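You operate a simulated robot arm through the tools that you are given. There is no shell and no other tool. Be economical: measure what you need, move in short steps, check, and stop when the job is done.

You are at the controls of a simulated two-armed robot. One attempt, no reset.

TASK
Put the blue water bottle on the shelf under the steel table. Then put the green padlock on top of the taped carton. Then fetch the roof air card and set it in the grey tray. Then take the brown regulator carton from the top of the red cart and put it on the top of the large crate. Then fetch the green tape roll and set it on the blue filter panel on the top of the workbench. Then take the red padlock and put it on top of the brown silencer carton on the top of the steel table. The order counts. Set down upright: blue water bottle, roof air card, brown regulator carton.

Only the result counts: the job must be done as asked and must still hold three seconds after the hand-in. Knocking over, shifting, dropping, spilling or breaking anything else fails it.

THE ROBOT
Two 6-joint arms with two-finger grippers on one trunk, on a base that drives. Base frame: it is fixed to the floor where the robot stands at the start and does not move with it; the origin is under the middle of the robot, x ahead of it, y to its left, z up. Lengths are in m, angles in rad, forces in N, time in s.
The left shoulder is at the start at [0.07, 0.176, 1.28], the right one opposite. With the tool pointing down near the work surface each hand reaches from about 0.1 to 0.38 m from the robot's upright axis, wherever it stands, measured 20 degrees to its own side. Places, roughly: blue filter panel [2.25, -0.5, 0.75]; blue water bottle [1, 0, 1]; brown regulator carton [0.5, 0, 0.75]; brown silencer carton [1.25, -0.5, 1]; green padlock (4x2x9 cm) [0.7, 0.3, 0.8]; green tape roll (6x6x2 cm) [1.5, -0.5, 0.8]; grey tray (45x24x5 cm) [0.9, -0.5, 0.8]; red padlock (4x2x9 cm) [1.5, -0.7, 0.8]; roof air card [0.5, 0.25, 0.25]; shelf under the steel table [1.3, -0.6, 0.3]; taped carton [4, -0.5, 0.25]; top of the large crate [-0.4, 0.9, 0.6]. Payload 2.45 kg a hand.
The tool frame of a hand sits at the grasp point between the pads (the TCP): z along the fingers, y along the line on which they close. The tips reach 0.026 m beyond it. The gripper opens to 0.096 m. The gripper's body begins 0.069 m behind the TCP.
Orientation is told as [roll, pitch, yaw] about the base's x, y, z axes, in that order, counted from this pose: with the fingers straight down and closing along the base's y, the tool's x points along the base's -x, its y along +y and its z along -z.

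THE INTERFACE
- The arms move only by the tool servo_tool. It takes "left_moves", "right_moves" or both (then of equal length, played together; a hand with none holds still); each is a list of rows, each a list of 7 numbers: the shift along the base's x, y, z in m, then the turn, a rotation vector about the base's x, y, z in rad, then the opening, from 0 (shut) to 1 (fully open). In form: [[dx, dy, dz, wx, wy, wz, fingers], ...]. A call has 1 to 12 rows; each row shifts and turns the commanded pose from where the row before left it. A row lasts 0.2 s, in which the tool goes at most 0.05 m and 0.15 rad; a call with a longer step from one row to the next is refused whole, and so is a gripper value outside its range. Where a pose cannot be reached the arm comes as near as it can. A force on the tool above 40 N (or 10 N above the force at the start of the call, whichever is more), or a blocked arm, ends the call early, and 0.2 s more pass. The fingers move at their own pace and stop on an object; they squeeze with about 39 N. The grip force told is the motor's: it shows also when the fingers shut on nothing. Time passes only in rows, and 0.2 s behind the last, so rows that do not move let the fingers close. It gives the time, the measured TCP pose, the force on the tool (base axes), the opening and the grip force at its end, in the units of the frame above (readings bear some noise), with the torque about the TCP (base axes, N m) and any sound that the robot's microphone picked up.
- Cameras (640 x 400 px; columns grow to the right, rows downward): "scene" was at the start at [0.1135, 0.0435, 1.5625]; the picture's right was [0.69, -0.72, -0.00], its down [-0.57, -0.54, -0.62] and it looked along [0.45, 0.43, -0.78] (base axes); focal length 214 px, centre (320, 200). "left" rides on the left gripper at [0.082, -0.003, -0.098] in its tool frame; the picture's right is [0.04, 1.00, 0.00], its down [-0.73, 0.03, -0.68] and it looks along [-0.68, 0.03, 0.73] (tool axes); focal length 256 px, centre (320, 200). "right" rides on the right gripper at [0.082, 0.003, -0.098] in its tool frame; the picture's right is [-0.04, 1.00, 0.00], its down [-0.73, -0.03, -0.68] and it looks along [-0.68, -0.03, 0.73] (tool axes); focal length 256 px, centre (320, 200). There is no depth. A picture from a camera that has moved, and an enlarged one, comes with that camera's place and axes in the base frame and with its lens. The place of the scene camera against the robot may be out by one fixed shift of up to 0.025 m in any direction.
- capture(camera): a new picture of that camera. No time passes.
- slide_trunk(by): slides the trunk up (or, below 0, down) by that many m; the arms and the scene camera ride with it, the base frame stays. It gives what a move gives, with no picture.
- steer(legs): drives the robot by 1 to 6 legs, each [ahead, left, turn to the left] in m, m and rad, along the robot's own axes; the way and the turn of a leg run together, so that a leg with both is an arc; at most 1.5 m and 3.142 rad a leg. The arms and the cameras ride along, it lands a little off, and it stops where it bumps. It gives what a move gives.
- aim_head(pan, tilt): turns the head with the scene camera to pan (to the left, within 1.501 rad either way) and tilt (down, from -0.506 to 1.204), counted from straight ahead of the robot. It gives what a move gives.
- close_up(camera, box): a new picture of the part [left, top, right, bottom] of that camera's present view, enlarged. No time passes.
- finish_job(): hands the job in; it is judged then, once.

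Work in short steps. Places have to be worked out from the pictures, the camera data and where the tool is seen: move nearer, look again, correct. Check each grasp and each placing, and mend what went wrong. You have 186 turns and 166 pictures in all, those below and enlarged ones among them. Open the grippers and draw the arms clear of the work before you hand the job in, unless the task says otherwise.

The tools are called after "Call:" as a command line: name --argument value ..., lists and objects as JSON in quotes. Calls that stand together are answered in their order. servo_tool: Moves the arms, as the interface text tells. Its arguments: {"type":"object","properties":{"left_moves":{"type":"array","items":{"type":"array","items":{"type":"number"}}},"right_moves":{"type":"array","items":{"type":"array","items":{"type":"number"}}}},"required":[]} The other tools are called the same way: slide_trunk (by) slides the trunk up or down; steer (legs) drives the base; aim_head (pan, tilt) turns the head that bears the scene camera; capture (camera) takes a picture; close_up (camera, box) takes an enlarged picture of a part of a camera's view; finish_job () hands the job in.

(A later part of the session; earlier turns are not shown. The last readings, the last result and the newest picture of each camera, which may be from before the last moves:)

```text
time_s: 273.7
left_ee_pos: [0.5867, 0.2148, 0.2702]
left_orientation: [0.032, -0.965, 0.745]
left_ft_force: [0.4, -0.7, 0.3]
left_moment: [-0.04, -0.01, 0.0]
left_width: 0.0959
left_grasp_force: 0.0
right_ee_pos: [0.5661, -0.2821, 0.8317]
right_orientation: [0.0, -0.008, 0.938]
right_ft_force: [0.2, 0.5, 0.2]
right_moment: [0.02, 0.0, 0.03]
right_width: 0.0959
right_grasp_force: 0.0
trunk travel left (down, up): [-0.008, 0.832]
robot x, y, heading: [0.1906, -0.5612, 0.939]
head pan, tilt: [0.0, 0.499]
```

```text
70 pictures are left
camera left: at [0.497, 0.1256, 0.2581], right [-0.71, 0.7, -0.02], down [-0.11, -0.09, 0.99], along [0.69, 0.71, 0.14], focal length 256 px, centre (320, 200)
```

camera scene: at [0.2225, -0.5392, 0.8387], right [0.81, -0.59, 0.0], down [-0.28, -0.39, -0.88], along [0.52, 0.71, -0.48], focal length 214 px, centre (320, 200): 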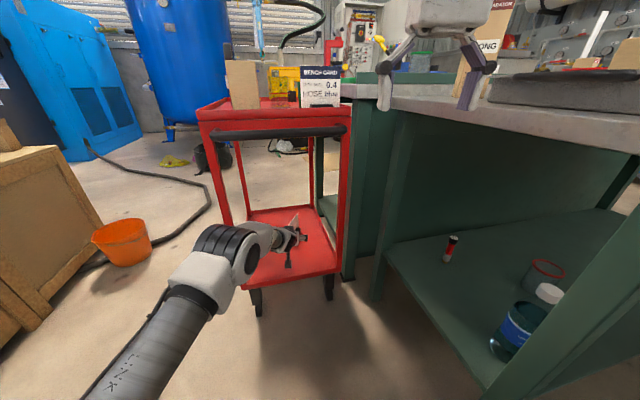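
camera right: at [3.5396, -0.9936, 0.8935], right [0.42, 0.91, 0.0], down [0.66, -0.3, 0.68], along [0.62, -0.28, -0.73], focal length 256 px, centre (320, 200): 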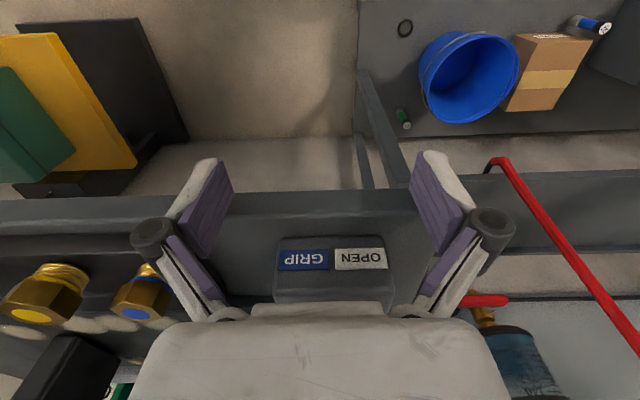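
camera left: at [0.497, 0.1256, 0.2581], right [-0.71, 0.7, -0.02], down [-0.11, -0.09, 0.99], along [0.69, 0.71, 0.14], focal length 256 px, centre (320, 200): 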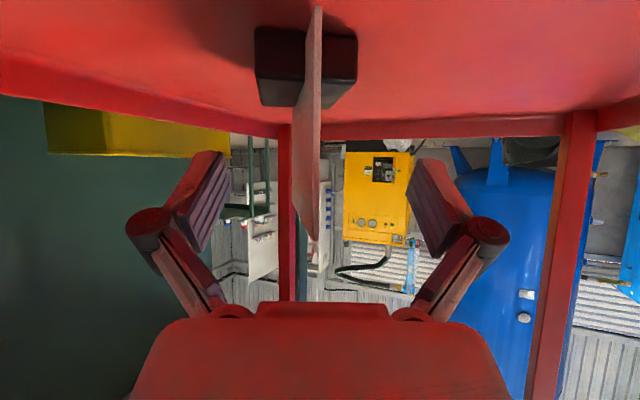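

The card is between the fingers, its near edge ~2 cm past the TCP line. I advance 1.5 cm more and close.

Call:
steer --legs '[[0.015, 0, 0]]'

Call:
servo_tool --left_moves '[[0, 0, 0, 0, 0, 0, 0.5], [0, 0, 0, 0, 0, 0, 0.2], [0, 0, 0, 0, 0, 0, 0], [0, 0, 0, 0, 0, 0, 0], [0, 0, 0, 0, 0, 0, 0]]'

Call:
capture --camera "left"

```text
time_s: 274.5
left_ee_pos: [0.5943, 0.2277, 0.27]
left_orientation: [0.033, -0.965, 0.747]
left_ft_force: [-0.2, 0.8, 0.1]
left_moment: [0.01, 0.02, 0.0]
left_width: 0.0961
left_grasp_force: 0.2
right_ee_pos: [0.5747, -0.2702, 0.8317]
right_orientation: [-0.001, -0.006, 0.938]
right_ft_force: [0.0, 0.0, 0.9]
right_moment: [0.0, -0.02, 0.02]
right_width: 0.096
right_grasp_force: 0.1
trunk travel left (down, up): [-0.008, 0.832]
robot x, y, heading: [0.1971, -0.5504, 0.942]
head pan, tilt: [0.0, 0.499]
```

```text
time_s: 275.7
left_ee_pos: [0.5938, 0.2271, 0.2697]
left_orientation: [0.03, -0.967, 0.746]
left_ft_force: [-0.1, 0.0, 0.5]
left_moment: [-0.04, -0.04, -0.02]
left_width: 0.006
left_grasp_force: 31.4
right_ee_pos: [0.5752, -0.2723, 0.8316]
right_orientation: [0.001, -0.006, 0.937]
right_ft_force: [-1.0, -0.3, -0.2]
right_moment: [-0.01, 0.01, 0.0]
right_width: 0.0962
right_grasp_force: 0.0
trunk travel left (down, up): [-0.008, 0.832]
robot x, y, heading: [0.1974, -0.5514, 0.937]
head pan, tilt: [0.0, 0.499]
```

```text
69 pictures are left
camera left: at [0.5057, 0.1379, 0.258], right [-0.71, 0.7, -0.02], down [-0.11, -0.09, 0.99], along [0.69, 0.71, 0.14], focal length 256 px, centre (320, 200)
```

left: 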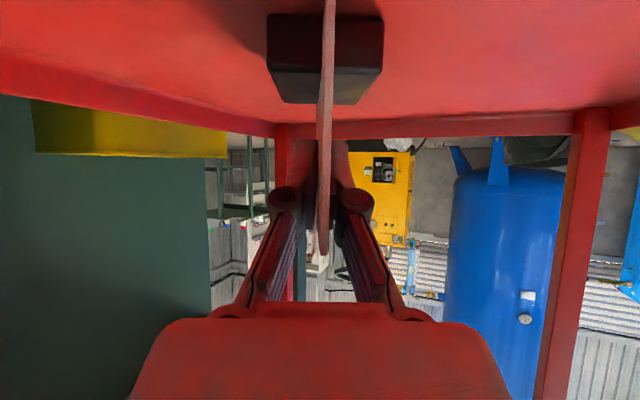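

Card is pinched (6 mm). I lift 0.08 and check, then back out.

Call:
slide_trunk --by 0.07

Call:
capture --camera "left"

```text
time_s: 276.7
left_ee_pos: [0.5952, 0.2282, 0.3388]
left_orientation: [0.032, -0.965, 0.745]
left_ft_force: [-0.2, -1.2, -0.7]
left_moment: [0.01, 0.01, -0.01]
left_width: 0.006
left_grasp_force: 31.8
right_ee_pos: [0.5758, -0.2699, 0.9017]
right_orientation: [0.0, -0.007, 0.938]
right_ft_force: [-0.2, 0.7, 0.2]
right_moment: [-0.01, -0.01, 0.0]
right_width: 0.0962
right_grasp_force: 0.0
trunk travel left (down, up): [-0.078, 0.762]
robot x, y, heading: [0.1992, -0.551, 0.939]
head pan, tilt: [0.0, 0.499]
```

```text
68 pictures are left
camera left: at [0.5057, 0.138, 0.3275], right [-0.71, 0.7, -0.02], down [-0.11, -0.09, 0.99], along [0.69, 0.71, 0.14], focal length 256 px, centre (320, 200)
```

left: 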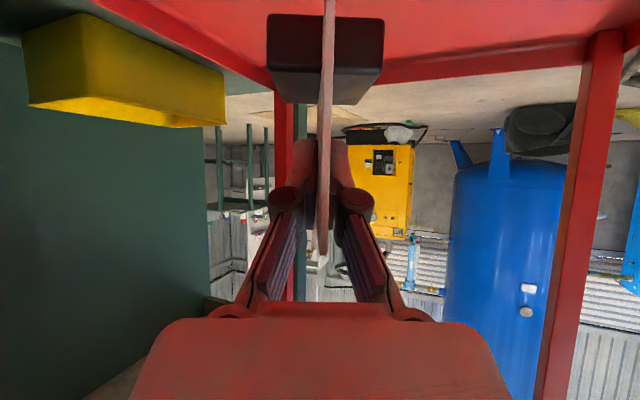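

Card and base are up together. I back straight out of the cart 0.5, raise the trunk to clear the table, turn right to face the table, and line up with the tray.

Call:
steer --legs '[[-0.5, 0, 0]]'

Call:
slide_trunk --by 0.4

Call:
slide_trunk --by 0.35

Call:
steer --legs '[[0, 0, -1.33], [-0.12, 0, 0], [0, 0.58, 0]]'

Call:
aim_head --pan -0.1 --tilt 0.8

Call:
capture --camera "scene"

```text
time_s: 279.7
left_ee_pos: [0.2953, -0.1735, 0.3402]
left_orientation: [0.032, -0.963, 0.754]
left_ft_force: [0.4, 0.2, -1.4]
left_moment: [-0.02, -0.01, 0.03]
left_width: 0.0061
left_grasp_force: 31.8
right_ee_pos: [0.2789, -0.6711, 0.9016]
right_orientation: [0.001, -0.006, 0.945]
right_ft_force: [0.2, 0.0, -0.8]
right_moment: [0.01, -0.01, 0.03]
right_width: 0.0959
right_grasp_force: 0.0
trunk travel left (down, up): [-0.078, 0.762]
robot x, y, heading: [-0.0952, -0.9557, 0.948]
head pan, tilt: [0.0, 0.499]
```

```text
time_s: 283.5
left_ee_pos: [0.2963, -0.1739, 0.7399]
left_orientation: [0.031, -0.965, 0.754]
left_ft_force: [0.1, 0.2, -1.1]
left_moment: [-0.01, 0.02, 0.01]
left_width: 0.0059
left_grasp_force: 31.1
right_ee_pos: [0.2783, -0.6728, 1.3007]
right_orientation: [0.001, -0.008, 0.943]
right_ft_force: [-0.8, 0.3, -1.1]
right_moment: [0.01, 0.03, 0.03]
right_width: 0.0958
right_grasp_force: 0.0
trunk travel left (down, up): [-0.478, 0.362]
robot x, y, heading: [-0.0926, -0.9567, 0.947]
head pan, tilt: [0.0, 0.499]
```

```text
time_s: 286.9
left_ee_pos: [0.2962, -0.1725, 1.0896]
left_orientation: [0.031, -0.963, 0.755]
left_ft_force: [0.2, -0.2, -0.4]
left_moment: [0.0, 0.03, -0.01]
left_width: 0.0061
left_grasp_force: 32.3
right_ee_pos: [0.2809, -0.6721, 1.6506]
right_orientation: [-0.001, -0.007, 0.944]
right_ft_force: [0.0, 0.4, 0.2]
right_moment: [-0.03, -0.01, 0.0]
right_width: 0.0957
right_grasp_force: 0.0
trunk travel left (down, up): [-0.828, 0.012]
robot x, y, heading: [-0.0976, -0.9557, 0.95]
head pan, tilt: [0.0, 0.499]
```

```text
time_s: 294.4
left_ee_pos: [0.8648, -0.5633, 1.0899]
left_orientation: [0.035, -0.964, -0.578]
left_ft_force: [0.0, 0.7, -0.8]
left_moment: [0.01, -0.02, -0.02]
left_width: 0.0059
left_grasp_force: 31.7
right_ee_pos: [0.3754, -0.6663, 1.6511]
right_orientation: [0.002, -0.005, -0.386]
right_ft_force: [-0.1, -1.3, 0.1]
right_moment: [0.04, 0.0, 0.0]
right_width: 0.096
right_grasp_force: 0.0
trunk travel left (down, up): [-0.828, 0.012]
robot x, y, heading: [0.0142, -0.3687, -0.388]
head pan, tilt: [0.0, 0.499]
```

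```text
time_s: 295.2
left_ee_pos: [0.8641, -0.5629, 1.0894]
left_orientation: [0.03, -0.965, -0.577]
left_ft_force: [0.3, 0.4, -0.7]
left_moment: [-0.02, 0.0, 0.02]
left_width: 0.0061
left_grasp_force: 31.7
right_ee_pos: [0.3756, -0.6654, 1.6514]
right_orientation: [0.0, -0.007, -0.386]
right_ft_force: [0.2, -0.5, -0.5]
right_moment: [0.02, 0.01, 0.01]
right_width: 0.096
right_grasp_force: 0.0
trunk travel left (down, up): [-0.828, 0.012]
robot x, y, heading: [0.0151, -0.3714, -0.384]
head pan, tilt: [-0.099, 0.799]
```

```text
67 pictures are left
camera scene: at [0.1391, -0.4342, 1.6328], right [-0.47, -0.89, 0.0], down [-0.63, 0.33, -0.7], along [0.62, -0.33, -0.72], focal length 214 px, centre (320, 200)
```

scene: 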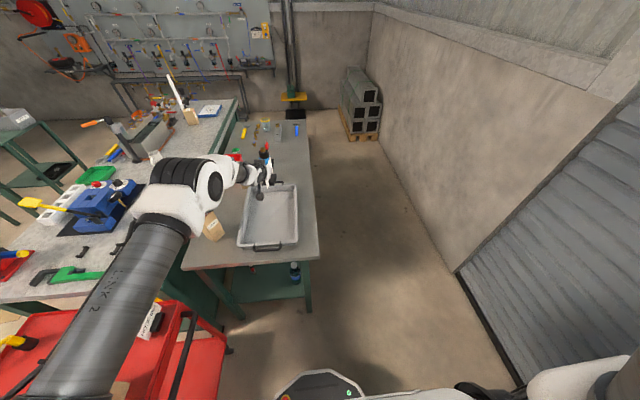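

The card hangs directly above the tray's centre. I lower the trunk 0.19 and look closely.

Call:
slide_trunk --by -0.19

Call:
capture --camera "left"

Call:
close_up --camera "scene" --box '[190, 130, 330, 250]'

```text
time_s: 297.2
left_ee_pos: [0.8635, -0.5625, 0.9001]
left_orientation: [0.031, -0.965, -0.576]
left_ft_force: [0.2, -0.2, -0.9]
left_moment: [0.03, -0.02, 0.0]
left_width: 0.0058
left_grasp_force: 31.9
right_ee_pos: [0.3754, -0.6652, 1.4605]
right_orientation: [0.001, -0.007, -0.386]
right_ft_force: [0.2, 0.7, -0.5]
right_moment: [0.0, -0.01, 0.0]
right_width: 0.0957
right_grasp_force: 0.1
trunk travel left (down, up): [-0.638, 0.202]
robot x, y, heading: [0.0118, -0.3678, -0.386]
head pan, tilt: [-0.099, 0.799]
```

```text
66 pictures are left
camera left: at [0.7541, -0.4978, 0.888], right [0.5, 0.86, -0.01], down [-0.11, 0.08, 0.99], along [0.86, -0.5, 0.14], focal length 256 px, centre (320, 200)
```

left: 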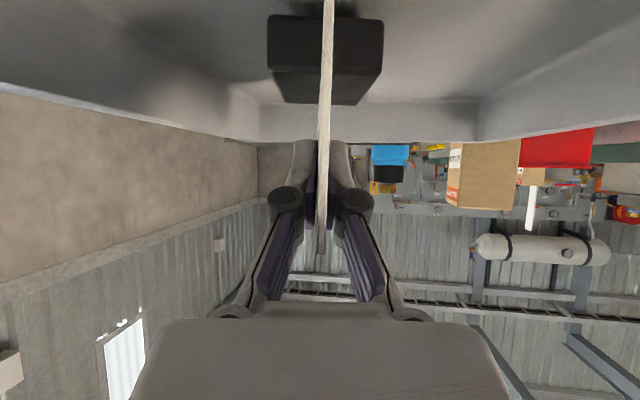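

```text
3.33 times, centred on (260, 190) of scene
camera zoom: at [0.1385, -0.4347, 1.4428], right [-0.47, -0.88, 0.0], down [-0.63, 0.33, -0.7], along [0.62, -0.32, -0.72], focal length 715 px, centre (520, 233)
```

zoom: 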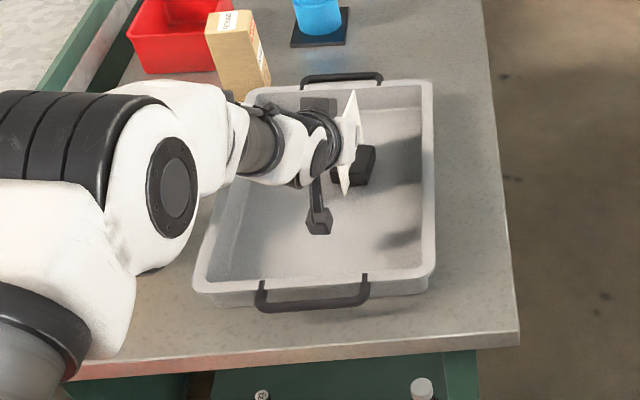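

Card is well inside the tray. I lower in small trunk steps watching the force.

Call:
slide_trunk --by -0.025

Call:
slide_trunk --by -0.008

Call:
slide_trunk --by -0.006

```text
time_s: 297.9
left_ee_pos: [0.8631, -0.5617, 0.8802]
left_orientation: [0.032, -0.973, -0.58]
left_ft_force: [1.4, -0.1, 22.9]
left_moment: [-0.6, -0.42, -0.1]
left_width: 0.0057
left_grasp_force: 31.5
right_ee_pos: [0.3706, -0.6645, 1.4389]
right_orientation: [-0.001, -0.011, -0.386]
right_ft_force: [-0.6, 0.5, -0.2]
right_moment: [0.0, 0.06, 0.04]
right_width: 0.0959
right_grasp_force: 0.0
trunk travel left (down, up): [-0.613, 0.227]
robot x, y, heading: [0.0124, -0.3713, -0.382]
head pan, tilt: [-0.099, 0.799]
```

```text
time_s: 298.5
left_ee_pos: [0.8627, -0.5622, 0.8694]
left_orientation: [0.034, -0.968, -0.578]
left_ft_force: [0.0, 2.0, 20.7]
left_moment: [-0.54, -0.24, -0.02]
left_width: 0.0058
left_grasp_force: 31.7
right_ee_pos: [0.3712, -0.6647, 1.4305]
right_orientation: [0.0, -0.009, -0.385]
right_ft_force: [0.5, 0.1, 0.5]
right_moment: [-0.02, -0.02, -0.01]
right_width: 0.096
right_grasp_force: 0.1
trunk travel left (down, up): [-0.605, 0.235]
robot x, y, heading: [0.0155, -0.3711, -0.386]
head pan, tilt: [-0.099, 0.799]
```

```text
time_s: 299.1
left_ee_pos: [0.8607, -0.5624, 0.8689]
left_orientation: [0.034, -0.976, -0.58]
left_ft_force: [0.7, 2.0, 36.8]
left_moment: [-0.36, 0.18, 0.0]
left_width: 0.0063
left_grasp_force: 31.9
right_ee_pos: [0.3687, -0.6641, 1.4256]
right_orientation: [0.0, -0.01, -0.386]
right_ft_force: [0.5, 0.7, -0.8]
right_moment: [-0.03, 0.03, 0.01]
right_width: 0.096
right_grasp_force: 0.1
trunk travel left (down, up): [-0.599, 0.241]
robot x, y, heading: [0.0122, -0.3648, -0.39]
head pan, tilt: [-0.099, 0.799]
```

Contact came early; it is pressing 37 N. I ease up 8 mm, then open and look.

Call:
slide_trunk --by 0.007

Call:
servo_tool --left_moves '[[0, 0, 0, 0, 0, 0, 0.15], [0, 0, 0, 0, 0, 0, 0.4], [0, 0, 0, 0, 0, 0, 0.8], [0, 0, 0, 0, 0, 0, 1], [0, 0, 0, 0, 0, 0, 1]]'

Call:
capture --camera "left"

```text
time_s: 299.6
left_ee_pos: [0.8613, -0.5623, 0.8696]
left_orientation: [0.033, -0.967, -0.578]
left_ft_force: [1.8, 0.9, 18.5]
left_moment: [-0.75, -0.67, 0.04]
left_width: 0.0059
left_grasp_force: 31.5
right_ee_pos: [0.3716, -0.6643, 1.4317]
right_orientation: [0.001, -0.01, -0.386]
right_ft_force: [-0.6, 0.2, 0.0]
right_moment: [-0.02, 0.01, 0.01]
right_width: 0.0962
right_grasp_force: 0.0
trunk travel left (down, up): [-0.606, 0.234]
robot x, y, heading: [0.0081, -0.3727, -0.387]
head pan, tilt: [-0.099, 0.799]
```

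```text
time_s: 300.8
left_ee_pos: [0.8627, -0.5632, 0.8676]
left_orientation: [0.033, -0.962, -0.578]
left_ft_force: [-0.4, -0.5, -0.5]
left_moment: [0.0, 0.0, 0.02]
left_width: 0.096
left_grasp_force: 0.1
right_ee_pos: [0.3761, -0.6668, 1.429]
right_orientation: [0.0, -0.007, -0.384]
right_ft_force: [0.3, -0.2, 0.3]
right_moment: [-0.03, 0.0, -0.02]
right_width: 0.096
right_grasp_force: 0.1
trunk travel left (down, up): [-0.606, 0.234]
robot x, y, heading: [0.0146, -0.3701, -0.387]
head pan, tilt: [-0.099, 0.799]
```

```text
64 pictures are left
camera left: at [0.7538, -0.4976, 0.8553], right [0.5, 0.86, -0.02], down [-0.11, 0.08, 0.99], along [0.86, -0.5, 0.14], focal length 256 px, centre (320, 200)
```

left: 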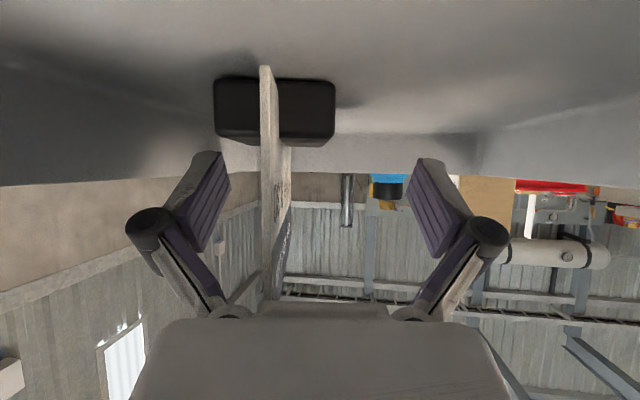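

The card stands upright in the tray. I withdraw the hand along its own axis 0.07, then raise.

Call:
servo_tool --left_moves '[[-0.02, 0.012, 0.002, 0, 0, 0, 1], [-0.02, 0.012, 0.004, 0, 0, 0, 1], [-0.02, 0.011, 0.01, 0, 0, 0, 1], [-0.005, 0.003, 0.03, 0, 0, 0, 1], [0, 0, 0.04, 0, 0, 0, 1], [0, 0, 0.04, 0, 0, 0, 1]]'

Call:
slide_trunk --by 0.23

Call:
close_up --camera "scene" --box '[180, 130, 340, 270]'

```text
time_s: 302.2
left_ee_pos: [0.7984, -0.5243, 0.9974]
left_orientation: [0.033, -0.965, -0.575]
left_ft_force: [-0.5, 0.5, 0.7]
left_moment: [0.0, 0.0, 0.06]
left_width: 0.0962
left_grasp_force: 0.0
right_ee_pos: [0.3733, -0.6659, 1.4307]
right_orientation: [0.0, -0.009, -0.386]
right_ft_force: [-0.2, 0.2, 0.8]
right_moment: [0.0, -0.03, -0.01]
right_width: 0.0958
right_grasp_force: 0.1
trunk travel left (down, up): [-0.606, 0.234]
robot x, y, heading: [0.0099, -0.3721, -0.382]
head pan, tilt: [-0.099, 0.799]
```

```text
time_s: 304.6
left_ee_pos: [0.8006, -0.5261, 1.2243]
left_orientation: [0.034, -0.965, -0.575]
left_ft_force: [-0.7, 0.0, -0.5]
left_moment: [0.02, -0.02, 0.0]
left_width: 0.0959
left_grasp_force: 0.0
right_ee_pos: [0.3753, -0.6663, 1.659]
right_orientation: [0.001, -0.007, -0.387]
right_ft_force: [-0.1, -0.3, -0.1]
right_moment: [-0.01, 0.0, -0.01]
right_width: 0.0959
right_grasp_force: 0.0
trunk travel left (down, up): [-0.836, 0.004]
robot x, y, heading: [0.0135, -0.3659, -0.382]
head pan, tilt: [-0.099, 0.799]
```

```text
2.86 times, centred on (260, 200) of scene
camera zoom: at [0.1385, -0.4347, 1.6407], right [-0.47, -0.88, 0.0], down [-0.63, 0.33, -0.7], along [0.62, -0.32, -0.72], focal length 613 px, centre (491, 200)
```

zoom: 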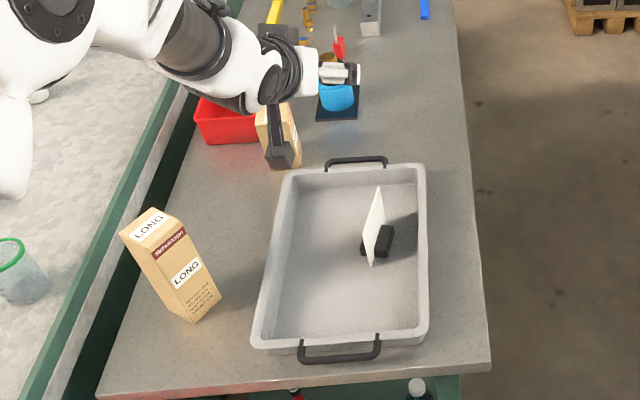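

The card stands in the tray; task 3 done. Next the "HIGH" regulator carton on the cart, ≈(0.42, 0.085). I back up, strafe left in front of the cart corner, and bring the hand above the carton.

Call:
steer --legs '[[-0.34, 0, 0], [0, 0.42, 0]]'

Call:
servo_tool --left_moves '[[-0.035, 0.015, 0, 0.05, 0.11, 0, 1], [-0.035, 0.015, 0, 0.05, 0.11, 0, 1], [-0.035, 0.015, 0, 0.05, 0.11, 0, 1], [-0.035, 0.015, 0, 0.05, 0.11, 0, 1], [-0.03, 0.015, 0, 0.05, 0.11, 0, 1], [-0.02, 0.01, 0, 0, 0, 0, 1]]'

Call:
slide_trunk --by -0.1

Call:
capture --camera "left"

```text
time_s: 309.1
left_ee_pos: [0.637, -0.0045, 1.2247]
left_orientation: [0.036, -0.965, -0.584]
left_ft_force: [0.5, -0.7, 0.4]
left_moment: [0.0, 0.01, -0.03]
left_width: 0.0962
left_grasp_force: 0.0
right_ee_pos: [0.2121, -0.142, 1.6594]
right_orientation: [0.003, -0.009, -0.39]
right_ft_force: [-0.9, -0.9, 0.3]
right_moment: [0.02, -0.04, -0.01]
right_width: 0.096
right_grasp_force: 0.0
trunk travel left (down, up): [-0.836, 0.004]
robot x, y, heading: [-0.1486, 0.1558, -0.393]
head pan, tilt: [-0.099, 0.799]
```

```text
time_s: 310.5
left_ee_pos: [0.4458, 0.0829, 1.226]
left_orientation: [-0.061, -0.364, -0.522]
left_ft_force: [0.6, 0.4, 0.3]
left_moment: [0.0, -0.03, 0.01]
left_width: 0.0962
left_grasp_force: 0.0
right_ee_pos: [0.2128, -0.1393, 1.6597]
right_orientation: [-0.001, -0.009, -0.392]
right_ft_force: [0.6, 0.3, -0.4]
right_moment: [-0.02, -0.02, 0.01]
right_width: 0.0959
right_grasp_force: 0.0
trunk travel left (down, up): [-0.836, 0.004]
robot x, y, heading: [-0.1449, 0.1544, -0.383]
head pan, tilt: [-0.099, 0.799]
```

```text
time_s: 311.9
left_ee_pos: [0.4472, 0.0821, 1.1251]
left_orientation: [-0.063, -0.366, -0.52]
left_ft_force: [0.3, 0.0, 0.5]
left_moment: [0.03, -0.04, -0.01]
left_width: 0.0958
left_grasp_force: 0.0
right_ee_pos: [0.2133, -0.1402, 1.5585]
right_orientation: [0.0, -0.006, -0.391]
right_ft_force: [-1.1, -0.1, -0.7]
right_moment: [0.0, 0.04, -0.03]
right_width: 0.096
right_grasp_force: 0.0
trunk travel left (down, up): [-0.736, 0.104]
robot x, y, heading: [-0.1438, 0.1517, -0.387]
head pan, tilt: [-0.099, 0.799]
```

```text
62 pictures are left
camera left: at [0.3528, 0.1416, 1.187], right [0.48, 0.87, -0.07], down [0.42, -0.16, 0.89], along [0.77, -0.46, -0.44], focal length 256 px, centre (320, 200)
```

left: 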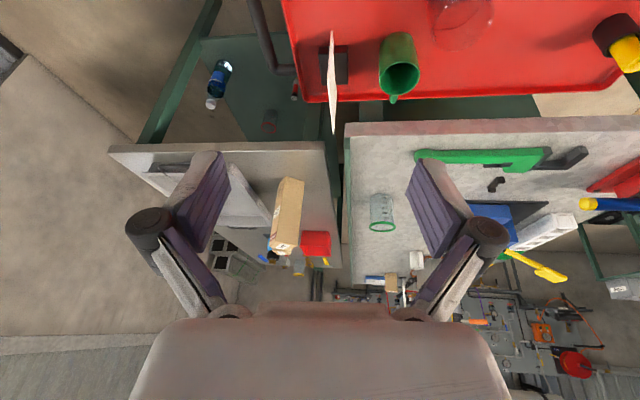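

The carton is below the camera's view; I use the scene camera tilted further down.

Call:
aim_head --pan -0.1 --tilt 0.9

Call:
close_up --camera "scene" --box '[200, 140, 400, 300]'

```text
time_s: 312.5
left_ee_pos: [0.4478, 0.0817, 1.1254]
left_orientation: [-0.063, -0.366, -0.52]
left_ft_force: [1.1, -0.1, -0.3]
left_moment: [-0.01, 0.01, 0.01]
left_width: 0.096
left_grasp_force: 0.1
right_ee_pos: [0.2143, -0.1411, 1.5594]
right_orientation: [-0.001, -0.008, -0.389]
right_ft_force: [-0.5, 0.2, 0.2]
right_moment: [0.01, -0.01, -0.01]
right_width: 0.0962
right_grasp_force: 0.0
trunk travel left (down, up): [-0.736, 0.104]
robot x, y, heading: [-0.1482, 0.1568, -0.387]
head pan, tilt: [-0.099, 0.901]
```

```text
2.50 times, centred on (300, 220) of scene
camera zoom: at [-0.0269, 0.094, 1.5329], right [-0.47, -0.88, 0.0], down [-0.69, 0.37, -0.62], along [0.55, -0.29, -0.78], focal length 536 px, centre (370, 150)
```

zoom: 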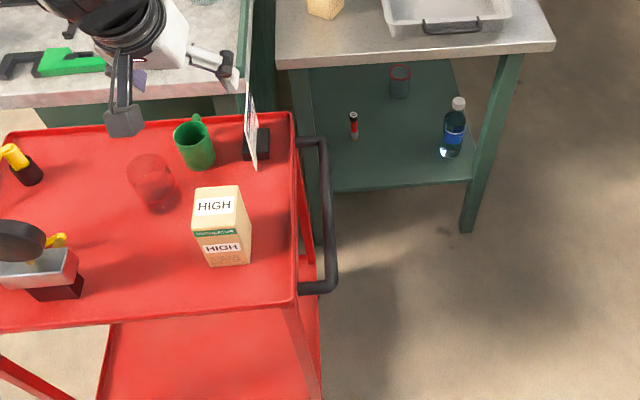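

The carton (~7×7×10 cm, aligned with the cart) is at ≈(0.43, 0.10), top ≈0.89. I align the hand above it, then lower 0.2 and check.

Call:
servo_tool --left_moves '[[-0.01, 0.01, 0, 0, 0, 0.06, 1], [-0.01, 0.008, 0, 0, 0, 0.06, 1]]'

Call:
slide_trunk --by -0.17

Call:
capture --camera "left"

Call:
close_up --camera "scene" --box '[200, 100, 360, 220]'

```text
time_s: 313.1
left_ee_pos: [0.4283, 0.1007, 1.1254]
left_orientation: [-0.061, -0.365, -0.401]
left_ft_force: [-0.1, -0.3, 0.1]
left_moment: [0.0, -0.02, -0.02]
left_width: 0.096
left_grasp_force: 0.1
right_ee_pos: [0.2121, -0.142, 1.56]
right_orientation: [-0.001, -0.008, -0.39]
right_ft_force: [-1.2, -0.7, -0.2]
right_moment: [0.01, -0.03, 0.02]
right_width: 0.0961
right_grasp_force: 0.1
trunk travel left (down, up): [-0.736, 0.104]
robot x, y, heading: [-0.1498, 0.1552, -0.392]
head pan, tilt: [-0.099, 0.901]
```

```text
time_s: 315.1
left_ee_pos: [0.4287, 0.0995, 0.956]
left_orientation: [-0.063, -0.367, -0.401]
left_ft_force: [0.8, 0.2, -0.2]
left_moment: [-0.01, -0.03, -0.01]
left_width: 0.0959
left_grasp_force: 0.0
right_ee_pos: [0.2137, -0.141, 1.39]
right_orientation: [0.0, -0.007, -0.39]
right_ft_force: [-0.3, 0.0, -0.3]
right_moment: [0.03, -0.05, 0.01]
right_width: 0.0962
right_grasp_force: 0.1
trunk travel left (down, up): [-0.566, 0.274]
robot x, y, heading: [-0.1463, 0.1571, -0.393]
head pan, tilt: [-0.099, 0.901]
```

```text
60 pictures are left
camera left: at [0.3273, 0.1476, 1.0172], right [0.38, 0.92, -0.07], down [0.44, -0.11, 0.89], along [0.82, -0.37, -0.44], focal length 256 px, centre (320, 200)
```

left: 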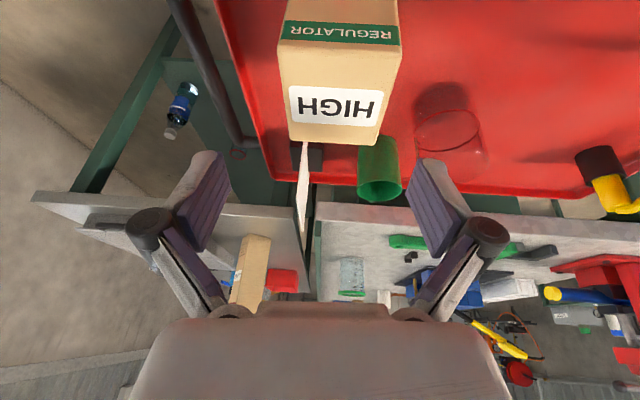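

```text
3.33 times, centred on (280, 160) of scene
camera zoom: at [-0.0269, 0.094, 1.3629], right [-0.47, -0.88, 0.0], down [-0.69, 0.37, -0.62], along [0.55, -0.29, -0.78], focal length 715 px, centre (453, 333)
```

zoom: 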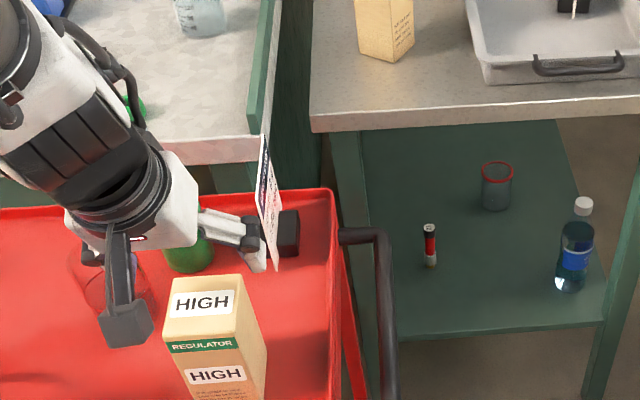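

The carton top is ≈(0.437, 0.103, 0.89). I nudge the hand, lower 0.105 so the pads sit on its sides, and close.

Call:
servo_tool --left_moves '[[0.008, 0.005, 0, 0, 0, 0, 1]]'

Call:
slide_trunk --by -0.1

Call:
capture --camera "left"

```text
time_s: 315.4
left_ee_pos: [0.439, 0.1062, 0.9548]
left_orientation: [-0.065, -0.366, -0.399]
left_ft_force: [0.7, 0.3, 0.9]
left_moment: [0.0, 0.02, -0.03]
left_width: 0.0962
left_grasp_force: 0.0
right_ee_pos: [0.2155, -0.139, 1.3897]
right_orientation: [0.001, -0.008, -0.39]
right_ft_force: [0.2, -0.5, 1.0]
right_moment: [0.0, 0.02, 0.0]
right_width: 0.096
right_grasp_force: 0.0
trunk travel left (down, up): [-0.566, 0.274]
robot x, y, heading: [-0.1508, 0.1563, -0.391]
head pan, tilt: [-0.099, 0.901]
```

```text
time_s: 316.8
left_ee_pos: [0.4374, 0.1059, 0.8549]
left_orientation: [-0.062, -0.366, -0.401]
left_ft_force: [0.4, -0.2, -0.4]
left_moment: [-0.01, 0.01, -0.01]
left_width: 0.0959
left_grasp_force: 0.1
right_ee_pos: [0.2134, -0.1412, 1.2905]
right_orientation: [0.0, -0.007, -0.39]
right_ft_force: [-0.4, 0.2, 0.1]
right_moment: [-0.01, -0.04, 0.01]
right_width: 0.0961
right_grasp_force: 0.0
trunk travel left (down, up): [-0.466, 0.374]
robot x, y, heading: [-0.1469, 0.1586, -0.385]
head pan, tilt: [-0.099, 0.901]
```

```text
58 pictures are left
camera left: at [0.3357, 0.1529, 0.9169], right [0.38, 0.92, -0.07], down [0.44, -0.11, 0.89], along [0.82, -0.37, -0.44], focal length 256 px, centre (320, 200)
```

left: 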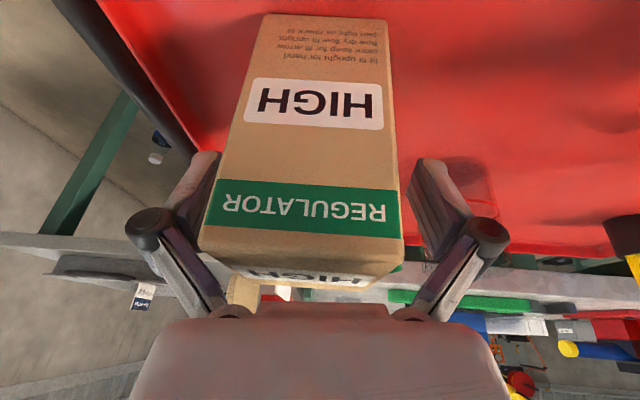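

The carton is between the fingers. I shift 5 mm right and close.

Call:
servo_tool --left_moves '[[-0.002, -0.005, 0, 0, 0, 0, 1], [0, 0, 0, 0, 0, 0, 0.75], [0, 0, 0, 0, 0, 0, 0.4], [0, 0, 0, 0, 0, 0, 0.4], [0, 0, 0, 0, 0, 0, 0.4]]'

Call:
slide_trunk --by 0.1

Call:
capture --camera "left"

```text
time_s: 318.1
left_ee_pos: [0.434, 0.1013, 0.8584]
left_orientation: [-0.063, -0.375, -0.4]
left_ft_force: [-4.4, 3.8, 18.4]
left_moment: [0.29, 1.37, -0.18]
left_width: 0.0704
left_grasp_force: 39.1
right_ee_pos: [0.2106, -0.1407, 1.292]
right_orientation: [0.002, -0.01, -0.392]
right_ft_force: [-1.3, -0.2, -0.5]
right_moment: [0.0, -0.02, 0.0]
right_width: 0.0962
right_grasp_force: 0.1
trunk travel left (down, up): [-0.466, 0.374]
robot x, y, heading: [-0.1467, 0.1584, -0.389]
head pan, tilt: [-0.099, 0.901]
stopped in row 5 (left hand): the force on the tool passed its limit at 41 N (the readings are from after the stop); the commanded pose is now the measured one
```

```text
time_s: 319.4
left_ee_pos: [0.4369, 0.0995, 0.9566]
left_orientation: [-0.063, -0.371, -0.399]
left_ft_force: [-0.9, -0.4, -4.2]
left_moment: [-0.02, -0.04, -0.01]
left_width: 0.0617
left_grasp_force: 39.2
right_ee_pos: [0.2139, -0.1413, 1.3905]
right_orientation: [0.0, -0.007, -0.39]
right_ft_force: [-0.3, -0.7, 1.2]
right_moment: [-0.02, -0.02, 0.01]
right_width: 0.096
right_grasp_force: 0.1
trunk travel left (down, up): [-0.566, 0.274]
robot x, y, heading: [-0.152, 0.1539, -0.391]
head pan, tilt: [-0.099, 0.901]
```

```text
57 pictures are left
camera left: at [0.3355, 0.1472, 1.0175], right [0.38, 0.92, -0.07], down [0.43, -0.1, 0.9], along [0.82, -0.37, -0.44], focal length 256 px, centre (320, 200)
```

left: 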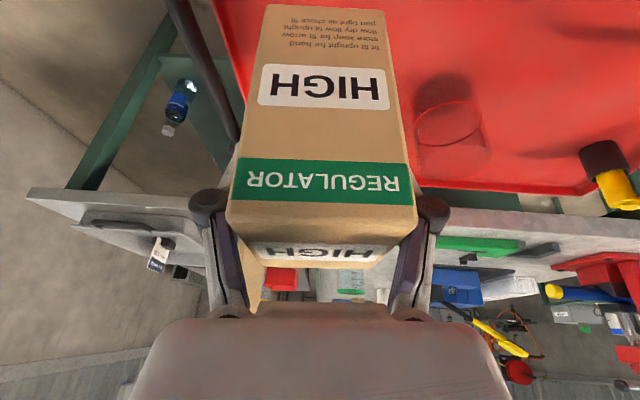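

Carton is held (0.062 m, ~0.4 kg). I raise the trunk, move forward-left to mid-gap, and turn left to face the crate, then look.

Call:
slide_trunk --by 0.22

Call:
steer --legs '[[0.09, 0.27, 0], [0, 0, 1.2], [0, 0, 1.2]]'

Call:
aim_head --pan 0.1 --tilt 0.85

Call:
capture --camera "scene"

Call:
capture --camera "left"

```text
time_s: 321.7
left_ee_pos: [0.4372, 0.1011, 1.1767]
left_orientation: [-0.062, -0.369, -0.4]
left_ft_force: [0.7, -0.1, -4.8]
left_moment: [-0.01, -0.01, 0.04]
left_width: 0.0616
left_grasp_force: 39.0
right_ee_pos: [0.2149, -0.1407, 1.6087]
right_orientation: [0.001, -0.007, -0.391]
right_ft_force: [-0.2, -0.3, -0.1]
right_moment: [0.03, 0.0, 0.0]
right_width: 0.0961
right_grasp_force: 0.1
trunk travel left (down, up): [-0.786, 0.054]
robot x, y, heading: [-0.1467, 0.1586, -0.392]
head pan, tilt: [-0.099, 0.901]
```

```text
time_s: 329.6
left_ee_pos: [-0.3506, 0.8154, 1.1767]
left_orientation: [-0.064, -0.37, 1.984]
left_ft_force: [0.4, -0.3, -4.8]
left_moment: [0.04, 0.04, -0.02]
left_width: 0.0616
left_grasp_force: 38.8
right_ee_pos: [-0.0219, 0.8374, 1.6097]
right_orientation: [0.0, -0.007, 1.991]
right_ft_force: [1.2, 0.1, 0.7]
right_moment: [-0.02, 0.03, 0.01]
right_width: 0.0959
right_grasp_force: 0.1
trunk travel left (down, up): [-0.786, 0.054]
robot x, y, heading: [0.037, 0.3669, 1.993]
head pan, tilt: [-0.099, 0.901]
```

```text
time_s: 330.4
left_ee_pos: [-0.3499, 0.8154, 1.177]
left_orientation: [-0.062, -0.37, 1.983]
left_ft_force: [0.1, 0.7, -4.0]
left_moment: [0.02, -0.02, 0.0]
left_width: 0.0617
left_grasp_force: 39.1
right_ee_pos: [-0.0224, 0.8379, 1.6096]
right_orientation: [0.0, -0.007, 1.994]
right_ft_force: [0.2, -0.2, -0.2]
right_moment: [0.03, -0.01, 0.03]
right_width: 0.0962
right_grasp_force: 0.0
trunk travel left (down, up): [-0.786, 0.054]
robot x, y, heading: [0.0343, 0.3744, 1.995]
head pan, tilt: [0.099, 0.85]
```

```text
56 pictures are left
camera scene: at [-0.0162, 0.4765, 1.5867], right [0.87, 0.5, 0.0], down [0.37, -0.65, -0.66], along [-0.33, 0.57, -0.75], focal length 214 px, centre (320, 200)
```

scene: 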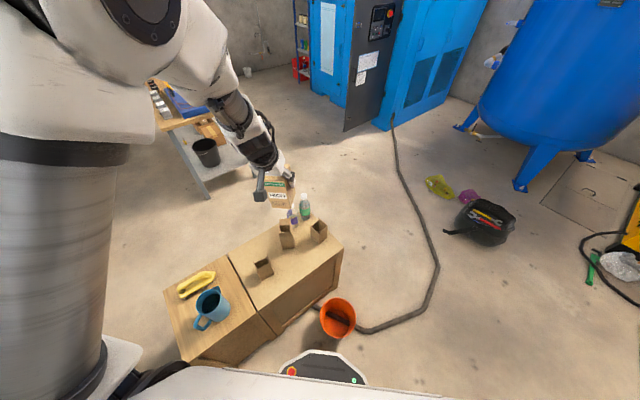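

```text
55 pictures are left
camera left: at [-0.3079, 0.7129, 1.2376], right [-0.91, -0.41, -0.07], down [-0.24, 0.37, 0.9], along [-0.34, 0.83, -0.44], focal length 256 px, centre (320, 200)
```

left: 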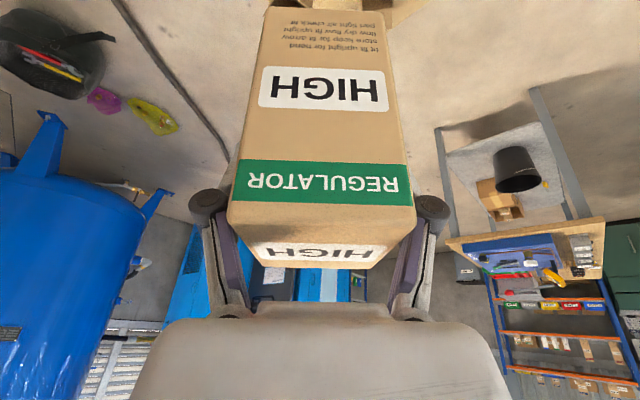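

The crate's free spot is between the small cartons and its right edge, ≈(-0.34, 0.80); the hand is nearly above it. I nudge and lower the trunk 0.38, then check.

Call:
servo_tool --left_moves '[[0.01, -0.014, 0, 0, 0, 0, 0.4]]'

Call:
slide_trunk --by -0.38

Call:
capture --camera "scene"

Call:
capture --camera "left"

```text
time_s: 330.8
left_ee_pos: [-0.339, 0.801, 1.1768]
left_orientation: [-0.063, -0.373, 1.983]
left_ft_force: [1.1, 0.0, -3.9]
left_moment: [0.01, 0.03, 0.0]
left_width: 0.0616
left_grasp_force: 39.3
right_ee_pos: [-0.0207, 0.8378, 1.6095]
right_orientation: [0.0, -0.008, 1.993]
right_ft_force: [-0.1, 0.0, -0.1]
right_moment: [0.03, 0.0, 0.01]
right_width: 0.096
right_grasp_force: 0.0
trunk travel left (down, up): [-0.786, 0.054]
robot x, y, heading: [0.0342, 0.3668, 1.991]
head pan, tilt: [0.099, 0.85]
```

```text
time_s: 334.4
left_ee_pos: [-0.3377, 0.8017, 0.7966]
left_orientation: [-0.063, -0.371, 1.982]
left_ft_force: [-0.7, -0.3, -4.9]
left_moment: [0.03, -0.01, -0.01]
left_width: 0.0615
left_grasp_force: 39.4
right_ee_pos: [-0.0222, 0.8367, 1.2294]
right_orientation: [0.0, -0.007, 1.994]
right_ft_force: [0.0, -0.8, 0.0]
right_moment: [-0.03, -0.02, 0.02]
right_width: 0.096
right_grasp_force: 0.0
trunk travel left (down, up): [-0.406, 0.434]
robot x, y, heading: [0.0305, 0.3748, 1.996]
head pan, tilt: [0.099, 0.85]
```

```text
54 pictures are left
camera scene: at [-0.0159, 0.4762, 1.2067], right [0.87, 0.5, 0.0], down [0.38, -0.65, -0.66], along [-0.33, 0.57, -0.75], focal length 214 px, centre (320, 200)
```

scene: 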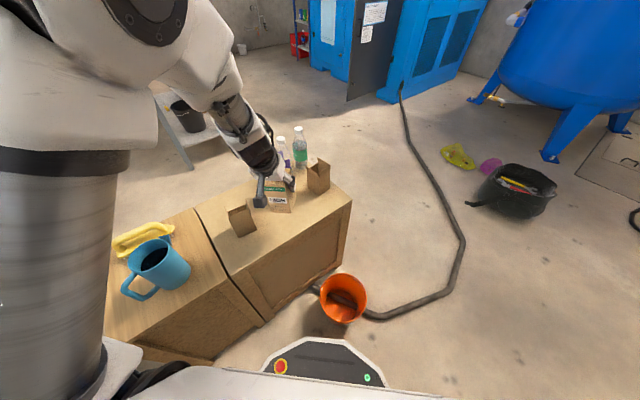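

```text
53 pictures are left
camera left: at [-0.297, 0.699, 0.8572], right [-0.91, -0.41, -0.07], down [-0.24, 0.37, 0.9], along [-0.34, 0.83, -0.44], focal length 256 px, centre (320, 200)
```

left: 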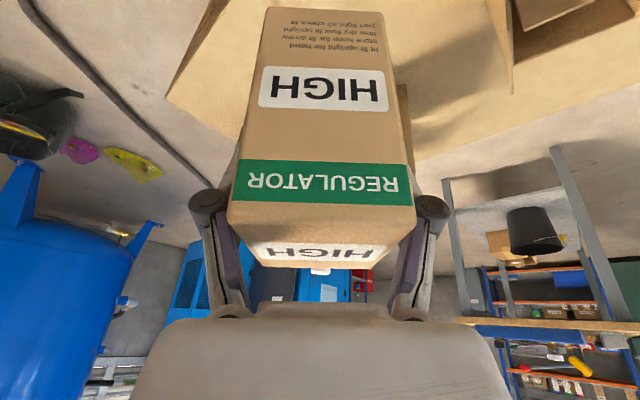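

I zoom on the crate to judge spacing to the small cartons.

Call:
close_up --camera "scene" --box '[190, 110, 370, 260]'

```text
2.67 times, centred on (280, 185) of scene
camera zoom: at [-0.0159, 0.4762, 1.2067], right [0.87, 0.5, 0.0], down [0.38, -0.65, -0.66], along [-0.33, 0.57, -0.75], focal length 572 px, centre (427, 240)
```

zoom: 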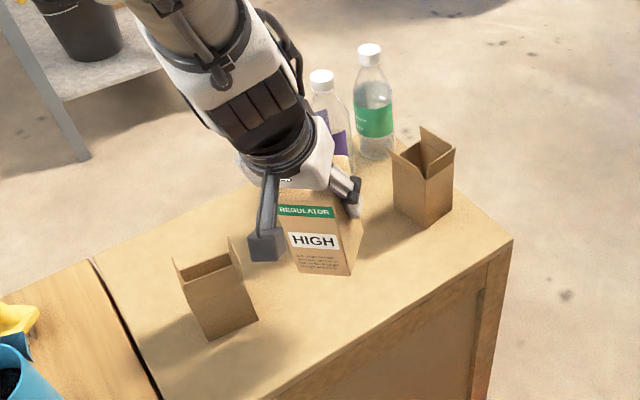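

There is ~4 cm to the hidden middle box. I shift 1 cm toward the edge side and lower 0.1, then by small steps.

Call:
servo_tool --left_moves '[[0.012, -0.008, 0, 0, 0, 0, 0.4]]'

Call:
slide_trunk --by -0.1

Call:
close_up --camera "scene" --box '[190, 110, 370, 260]'

```text
time_s: 334.9
left_ee_pos: [-0.3255, 0.7921, 0.796]
left_orientation: [-0.061, -0.372, 1.983]
left_ft_force: [-0.1, 0.0, -4.6]
left_moment: [0.03, 0.03, 0.01]
left_width: 0.0613
left_grasp_force: 38.7
right_ee_pos: [-0.0209, 0.8371, 1.2298]
right_orientation: [0.003, -0.007, 1.993]
right_ft_force: [-0.4, -0.3, 0.2]
right_moment: [0.03, 0.01, 0.01]
right_width: 0.096
right_grasp_force: 0.0
trunk travel left (down, up): [-0.406, 0.434]
robot x, y, heading: [0.041, 0.3682, 1.99]
head pan, tilt: [0.099, 0.85]
```

```text
time_s: 336.2
left_ee_pos: [-0.326, 0.7931, 0.6955]
left_orientation: [-0.063, -0.372, 1.982]
left_ft_force: [-0.3, -1.1, -3.6]
left_moment: [-0.03, 0.02, -0.01]
left_width: 0.0613
left_grasp_force: 38.6
right_ee_pos: [-0.0233, 0.8368, 1.1296]
right_orientation: [0.0, -0.006, 1.994]
right_ft_force: [-1.2, 0.7, 0.1]
right_moment: [0.03, 0.01, -0.02]
right_width: 0.0959
right_grasp_force: 0.1
trunk travel left (down, up): [-0.306, 0.534]
robot x, y, heading: [0.0408, 0.3705, 1.99]
head pan, tilt: [0.099, 0.85]
```

```text
2.67 times, centred on (280, 185) of scene
camera zoom: at [-0.0158, 0.476, 1.1068], right [0.87, 0.5, 0.0], down [0.38, -0.65, -0.66], along [-0.33, 0.57, -0.75], focal length 572 px, centre (427, 240)
```

zoom: 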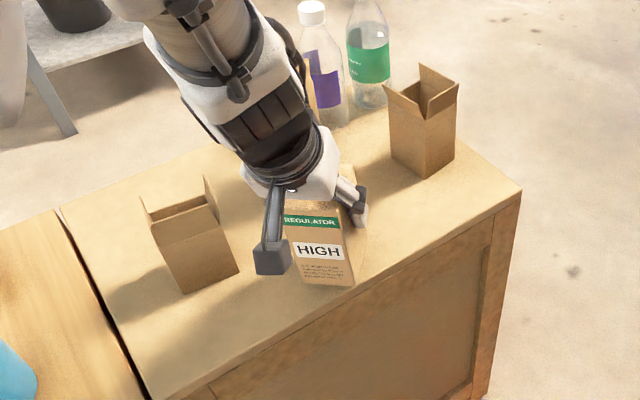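

The carton sits a bit toward the robot in the hand and would land right at the crate's edge, so I shift it 3 cm inward, then check again.

Call:
servo_tool --left_moves '[[-0.015, 0.006, 0.01, 0, 0, 0, 0.4], [-0.016, 0.007, 0, 0, 0, 0, 0.4]]'

Call:
slide_trunk --by -0.015

Call:
close_up --camera "scene" --box '[190, 110, 370, 260]'

```text
time_s: 336.8
left_ee_pos: [-0.357, 0.806, 0.7046]
left_orientation: [-0.063, -0.369, 1.985]
left_ft_force: [0.6, 0.3, -4.8]
left_moment: [0.0, 0.01, 0.03]
left_width: 0.0615
left_grasp_force: 38.9
right_ee_pos: [-0.0241, 0.8375, 1.1291]
right_orientation: [0.0, -0.007, 1.992]
right_ft_force: [0.4, 0.0, -0.7]
right_moment: [-0.01, -0.07, -0.03]
right_width: 0.0962
right_grasp_force: 0.0
trunk travel left (down, up): [-0.306, 0.534]
robot x, y, heading: [0.0339, 0.3733, 1.988]
head pan, tilt: [0.099, 0.85]
```

```text
time_s: 337.4
left_ee_pos: [-0.3569, 0.8049, 0.6894]
left_orientation: [-0.064, -0.372, 1.983]
left_ft_force: [0.5, -0.8, -5.0]
left_moment: [0.01, -0.01, -0.01]
left_width: 0.0614
left_grasp_force: 39.0
right_ee_pos: [-0.0216, 0.8366, 1.1159]
right_orientation: [0.001, -0.006, 1.994]
right_ft_force: [-0.5, -0.3, 0.1]
right_moment: [-0.01, -0.01, -0.02]
right_width: 0.096
right_grasp_force: 0.0
trunk travel left (down, up): [-0.291, 0.549]
robot x, y, heading: [0.0364, 0.3727, 1.994]
head pan, tilt: [0.099, 0.85]
```

```text
2.67 times, centred on (280, 185) of scene
camera zoom: at [-0.0157, 0.4759, 1.0917], right [0.87, 0.5, 0.0], down [0.38, -0.65, -0.66], along [-0.33, 0.57, -0.75], focal length 572 px, centre (427, 240)
```

zoom: 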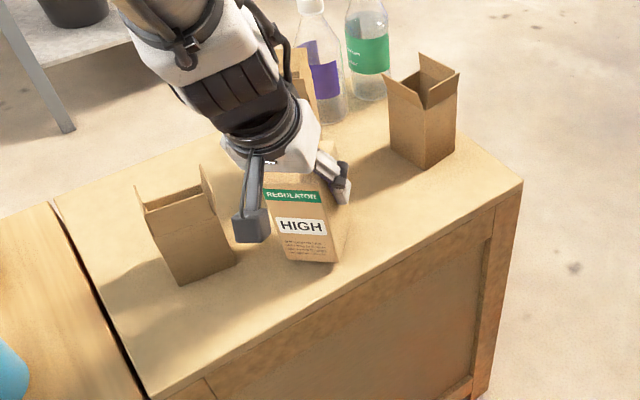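

Now it is well inside the edge with clearance all round. I lower in small single steps.

Call:
slide_trunk --by -0.008

```text
time_s: 338.0
left_ee_pos: [-0.3569, 0.8052, 0.6831]
left_orientation: [-0.063, -0.373, 1.983]
left_ft_force: [-0.7, -0.9, 5.8]
left_moment: [-0.49, 0.23, -0.02]
left_width: 0.0617
left_grasp_force: 38.9
right_ee_pos: [-0.0214, 0.8353, 1.1062]
right_orientation: [0.0, -0.008, 1.993]
right_ft_force: [0.1, -0.4, -0.3]
right_moment: [-0.01, 0.02, 0.01]
right_width: 0.0961
right_grasp_force: 0.0
trunk travel left (down, up): [-0.283, 0.557]
robot x, y, heading: [0.0383, 0.37, 1.993]
head pan, tilt: [0.099, 0.85]
```

Light contact (force -4→+6 N). One more 3 mm, then I open gently.

Call:
slide_trunk --by -0.003

Call:
servo_tool --left_moves '[[0, 0, 0, 0, 0, 0, 0.68], [0, 0, 0, 0, 0, 0, 0.75], [0, 0, 0, 0, 0, 0, 0.9], [0, 0, 0, 0, 0, 0, 1], [0, 0, 0, 0, 0, 0, 1]]'

Call:
close_up --camera "scene" --box '[190, 110, 370, 260]'

Call:
capture --camera "left"

```text
time_s: 338.5
left_ee_pos: [-0.3561, 0.8061, 0.6816]
left_orientation: [-0.062, -0.379, 1.983]
left_ft_force: [-2.5, 2.5, 30.1]
left_moment: [-1.31, 0.62, -0.1]
left_width: 0.0618
left_grasp_force: 39.4
right_ee_pos: [-0.0197, 0.8348, 1.1055]
right_orientation: [0.002, -0.011, 1.993]
right_ft_force: [0.8, -0.4, -0.2]
right_moment: [0.02, -0.03, 0.01]
right_width: 0.0963
right_grasp_force: 0.2
trunk travel left (down, up): [-0.28, 0.56]
robot x, y, heading: [0.0368, 0.3726, 1.996]
head pan, tilt: [0.099, 0.85]
```

```text
time_s: 339.7
left_ee_pos: [-0.357, 0.8054, 0.6789]
left_orientation: [-0.063, -0.37, 1.984]
left_ft_force: [-0.8, 0.4, -0.8]
left_moment: [0.01, 0.0, 0.03]
left_width: 0.0958
left_grasp_force: 0.1
right_ee_pos: [-0.0218, 0.8357, 1.1036]
right_orientation: [-0.001, -0.005, 1.994]
right_ft_force: [0.3, 0.5, -0.1]
right_moment: [0.01, -0.04, 0.0]
right_width: 0.0958
right_grasp_force: 0.0
trunk travel left (down, up): [-0.28, 0.56]
robot x, y, heading: [0.0359, 0.3729, 1.993]
head pan, tilt: [0.099, 0.85]
```

```text
2.67 times, centred on (280, 185) of scene
camera zoom: at [-0.0157, 0.4759, 1.0807], right [0.87, 0.5, 0.0], down [0.38, -0.65, -0.66], along [-0.33, 0.57, -0.75], focal length 572 px, centre (427, 240)
```

zoom: 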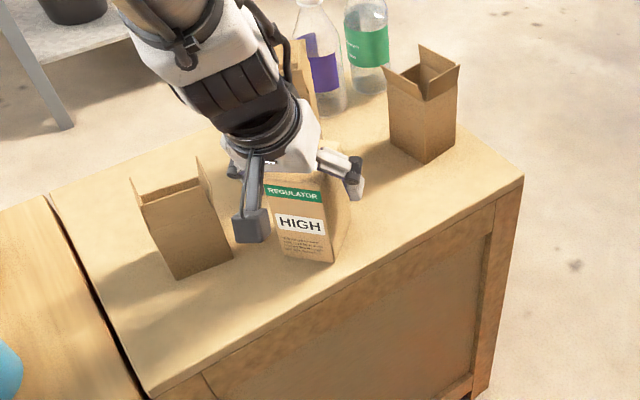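

```text
48 pictures are left
camera left: at [-0.3148, 0.7033, 0.74], right [-0.91, -0.41, -0.07], down [-0.24, 0.37, 0.9], along [-0.34, 0.83, -0.44], focal length 256 px, centre (320, 200)
```

left: 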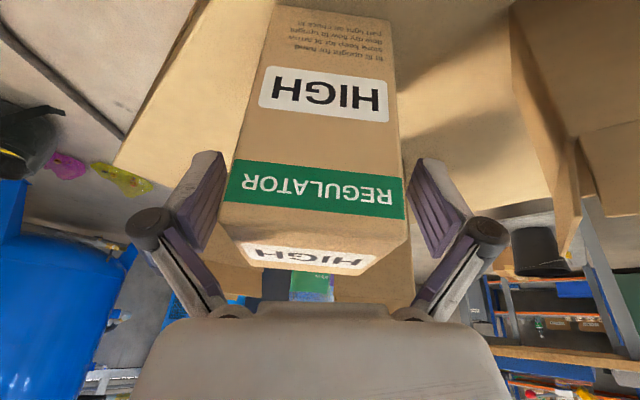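

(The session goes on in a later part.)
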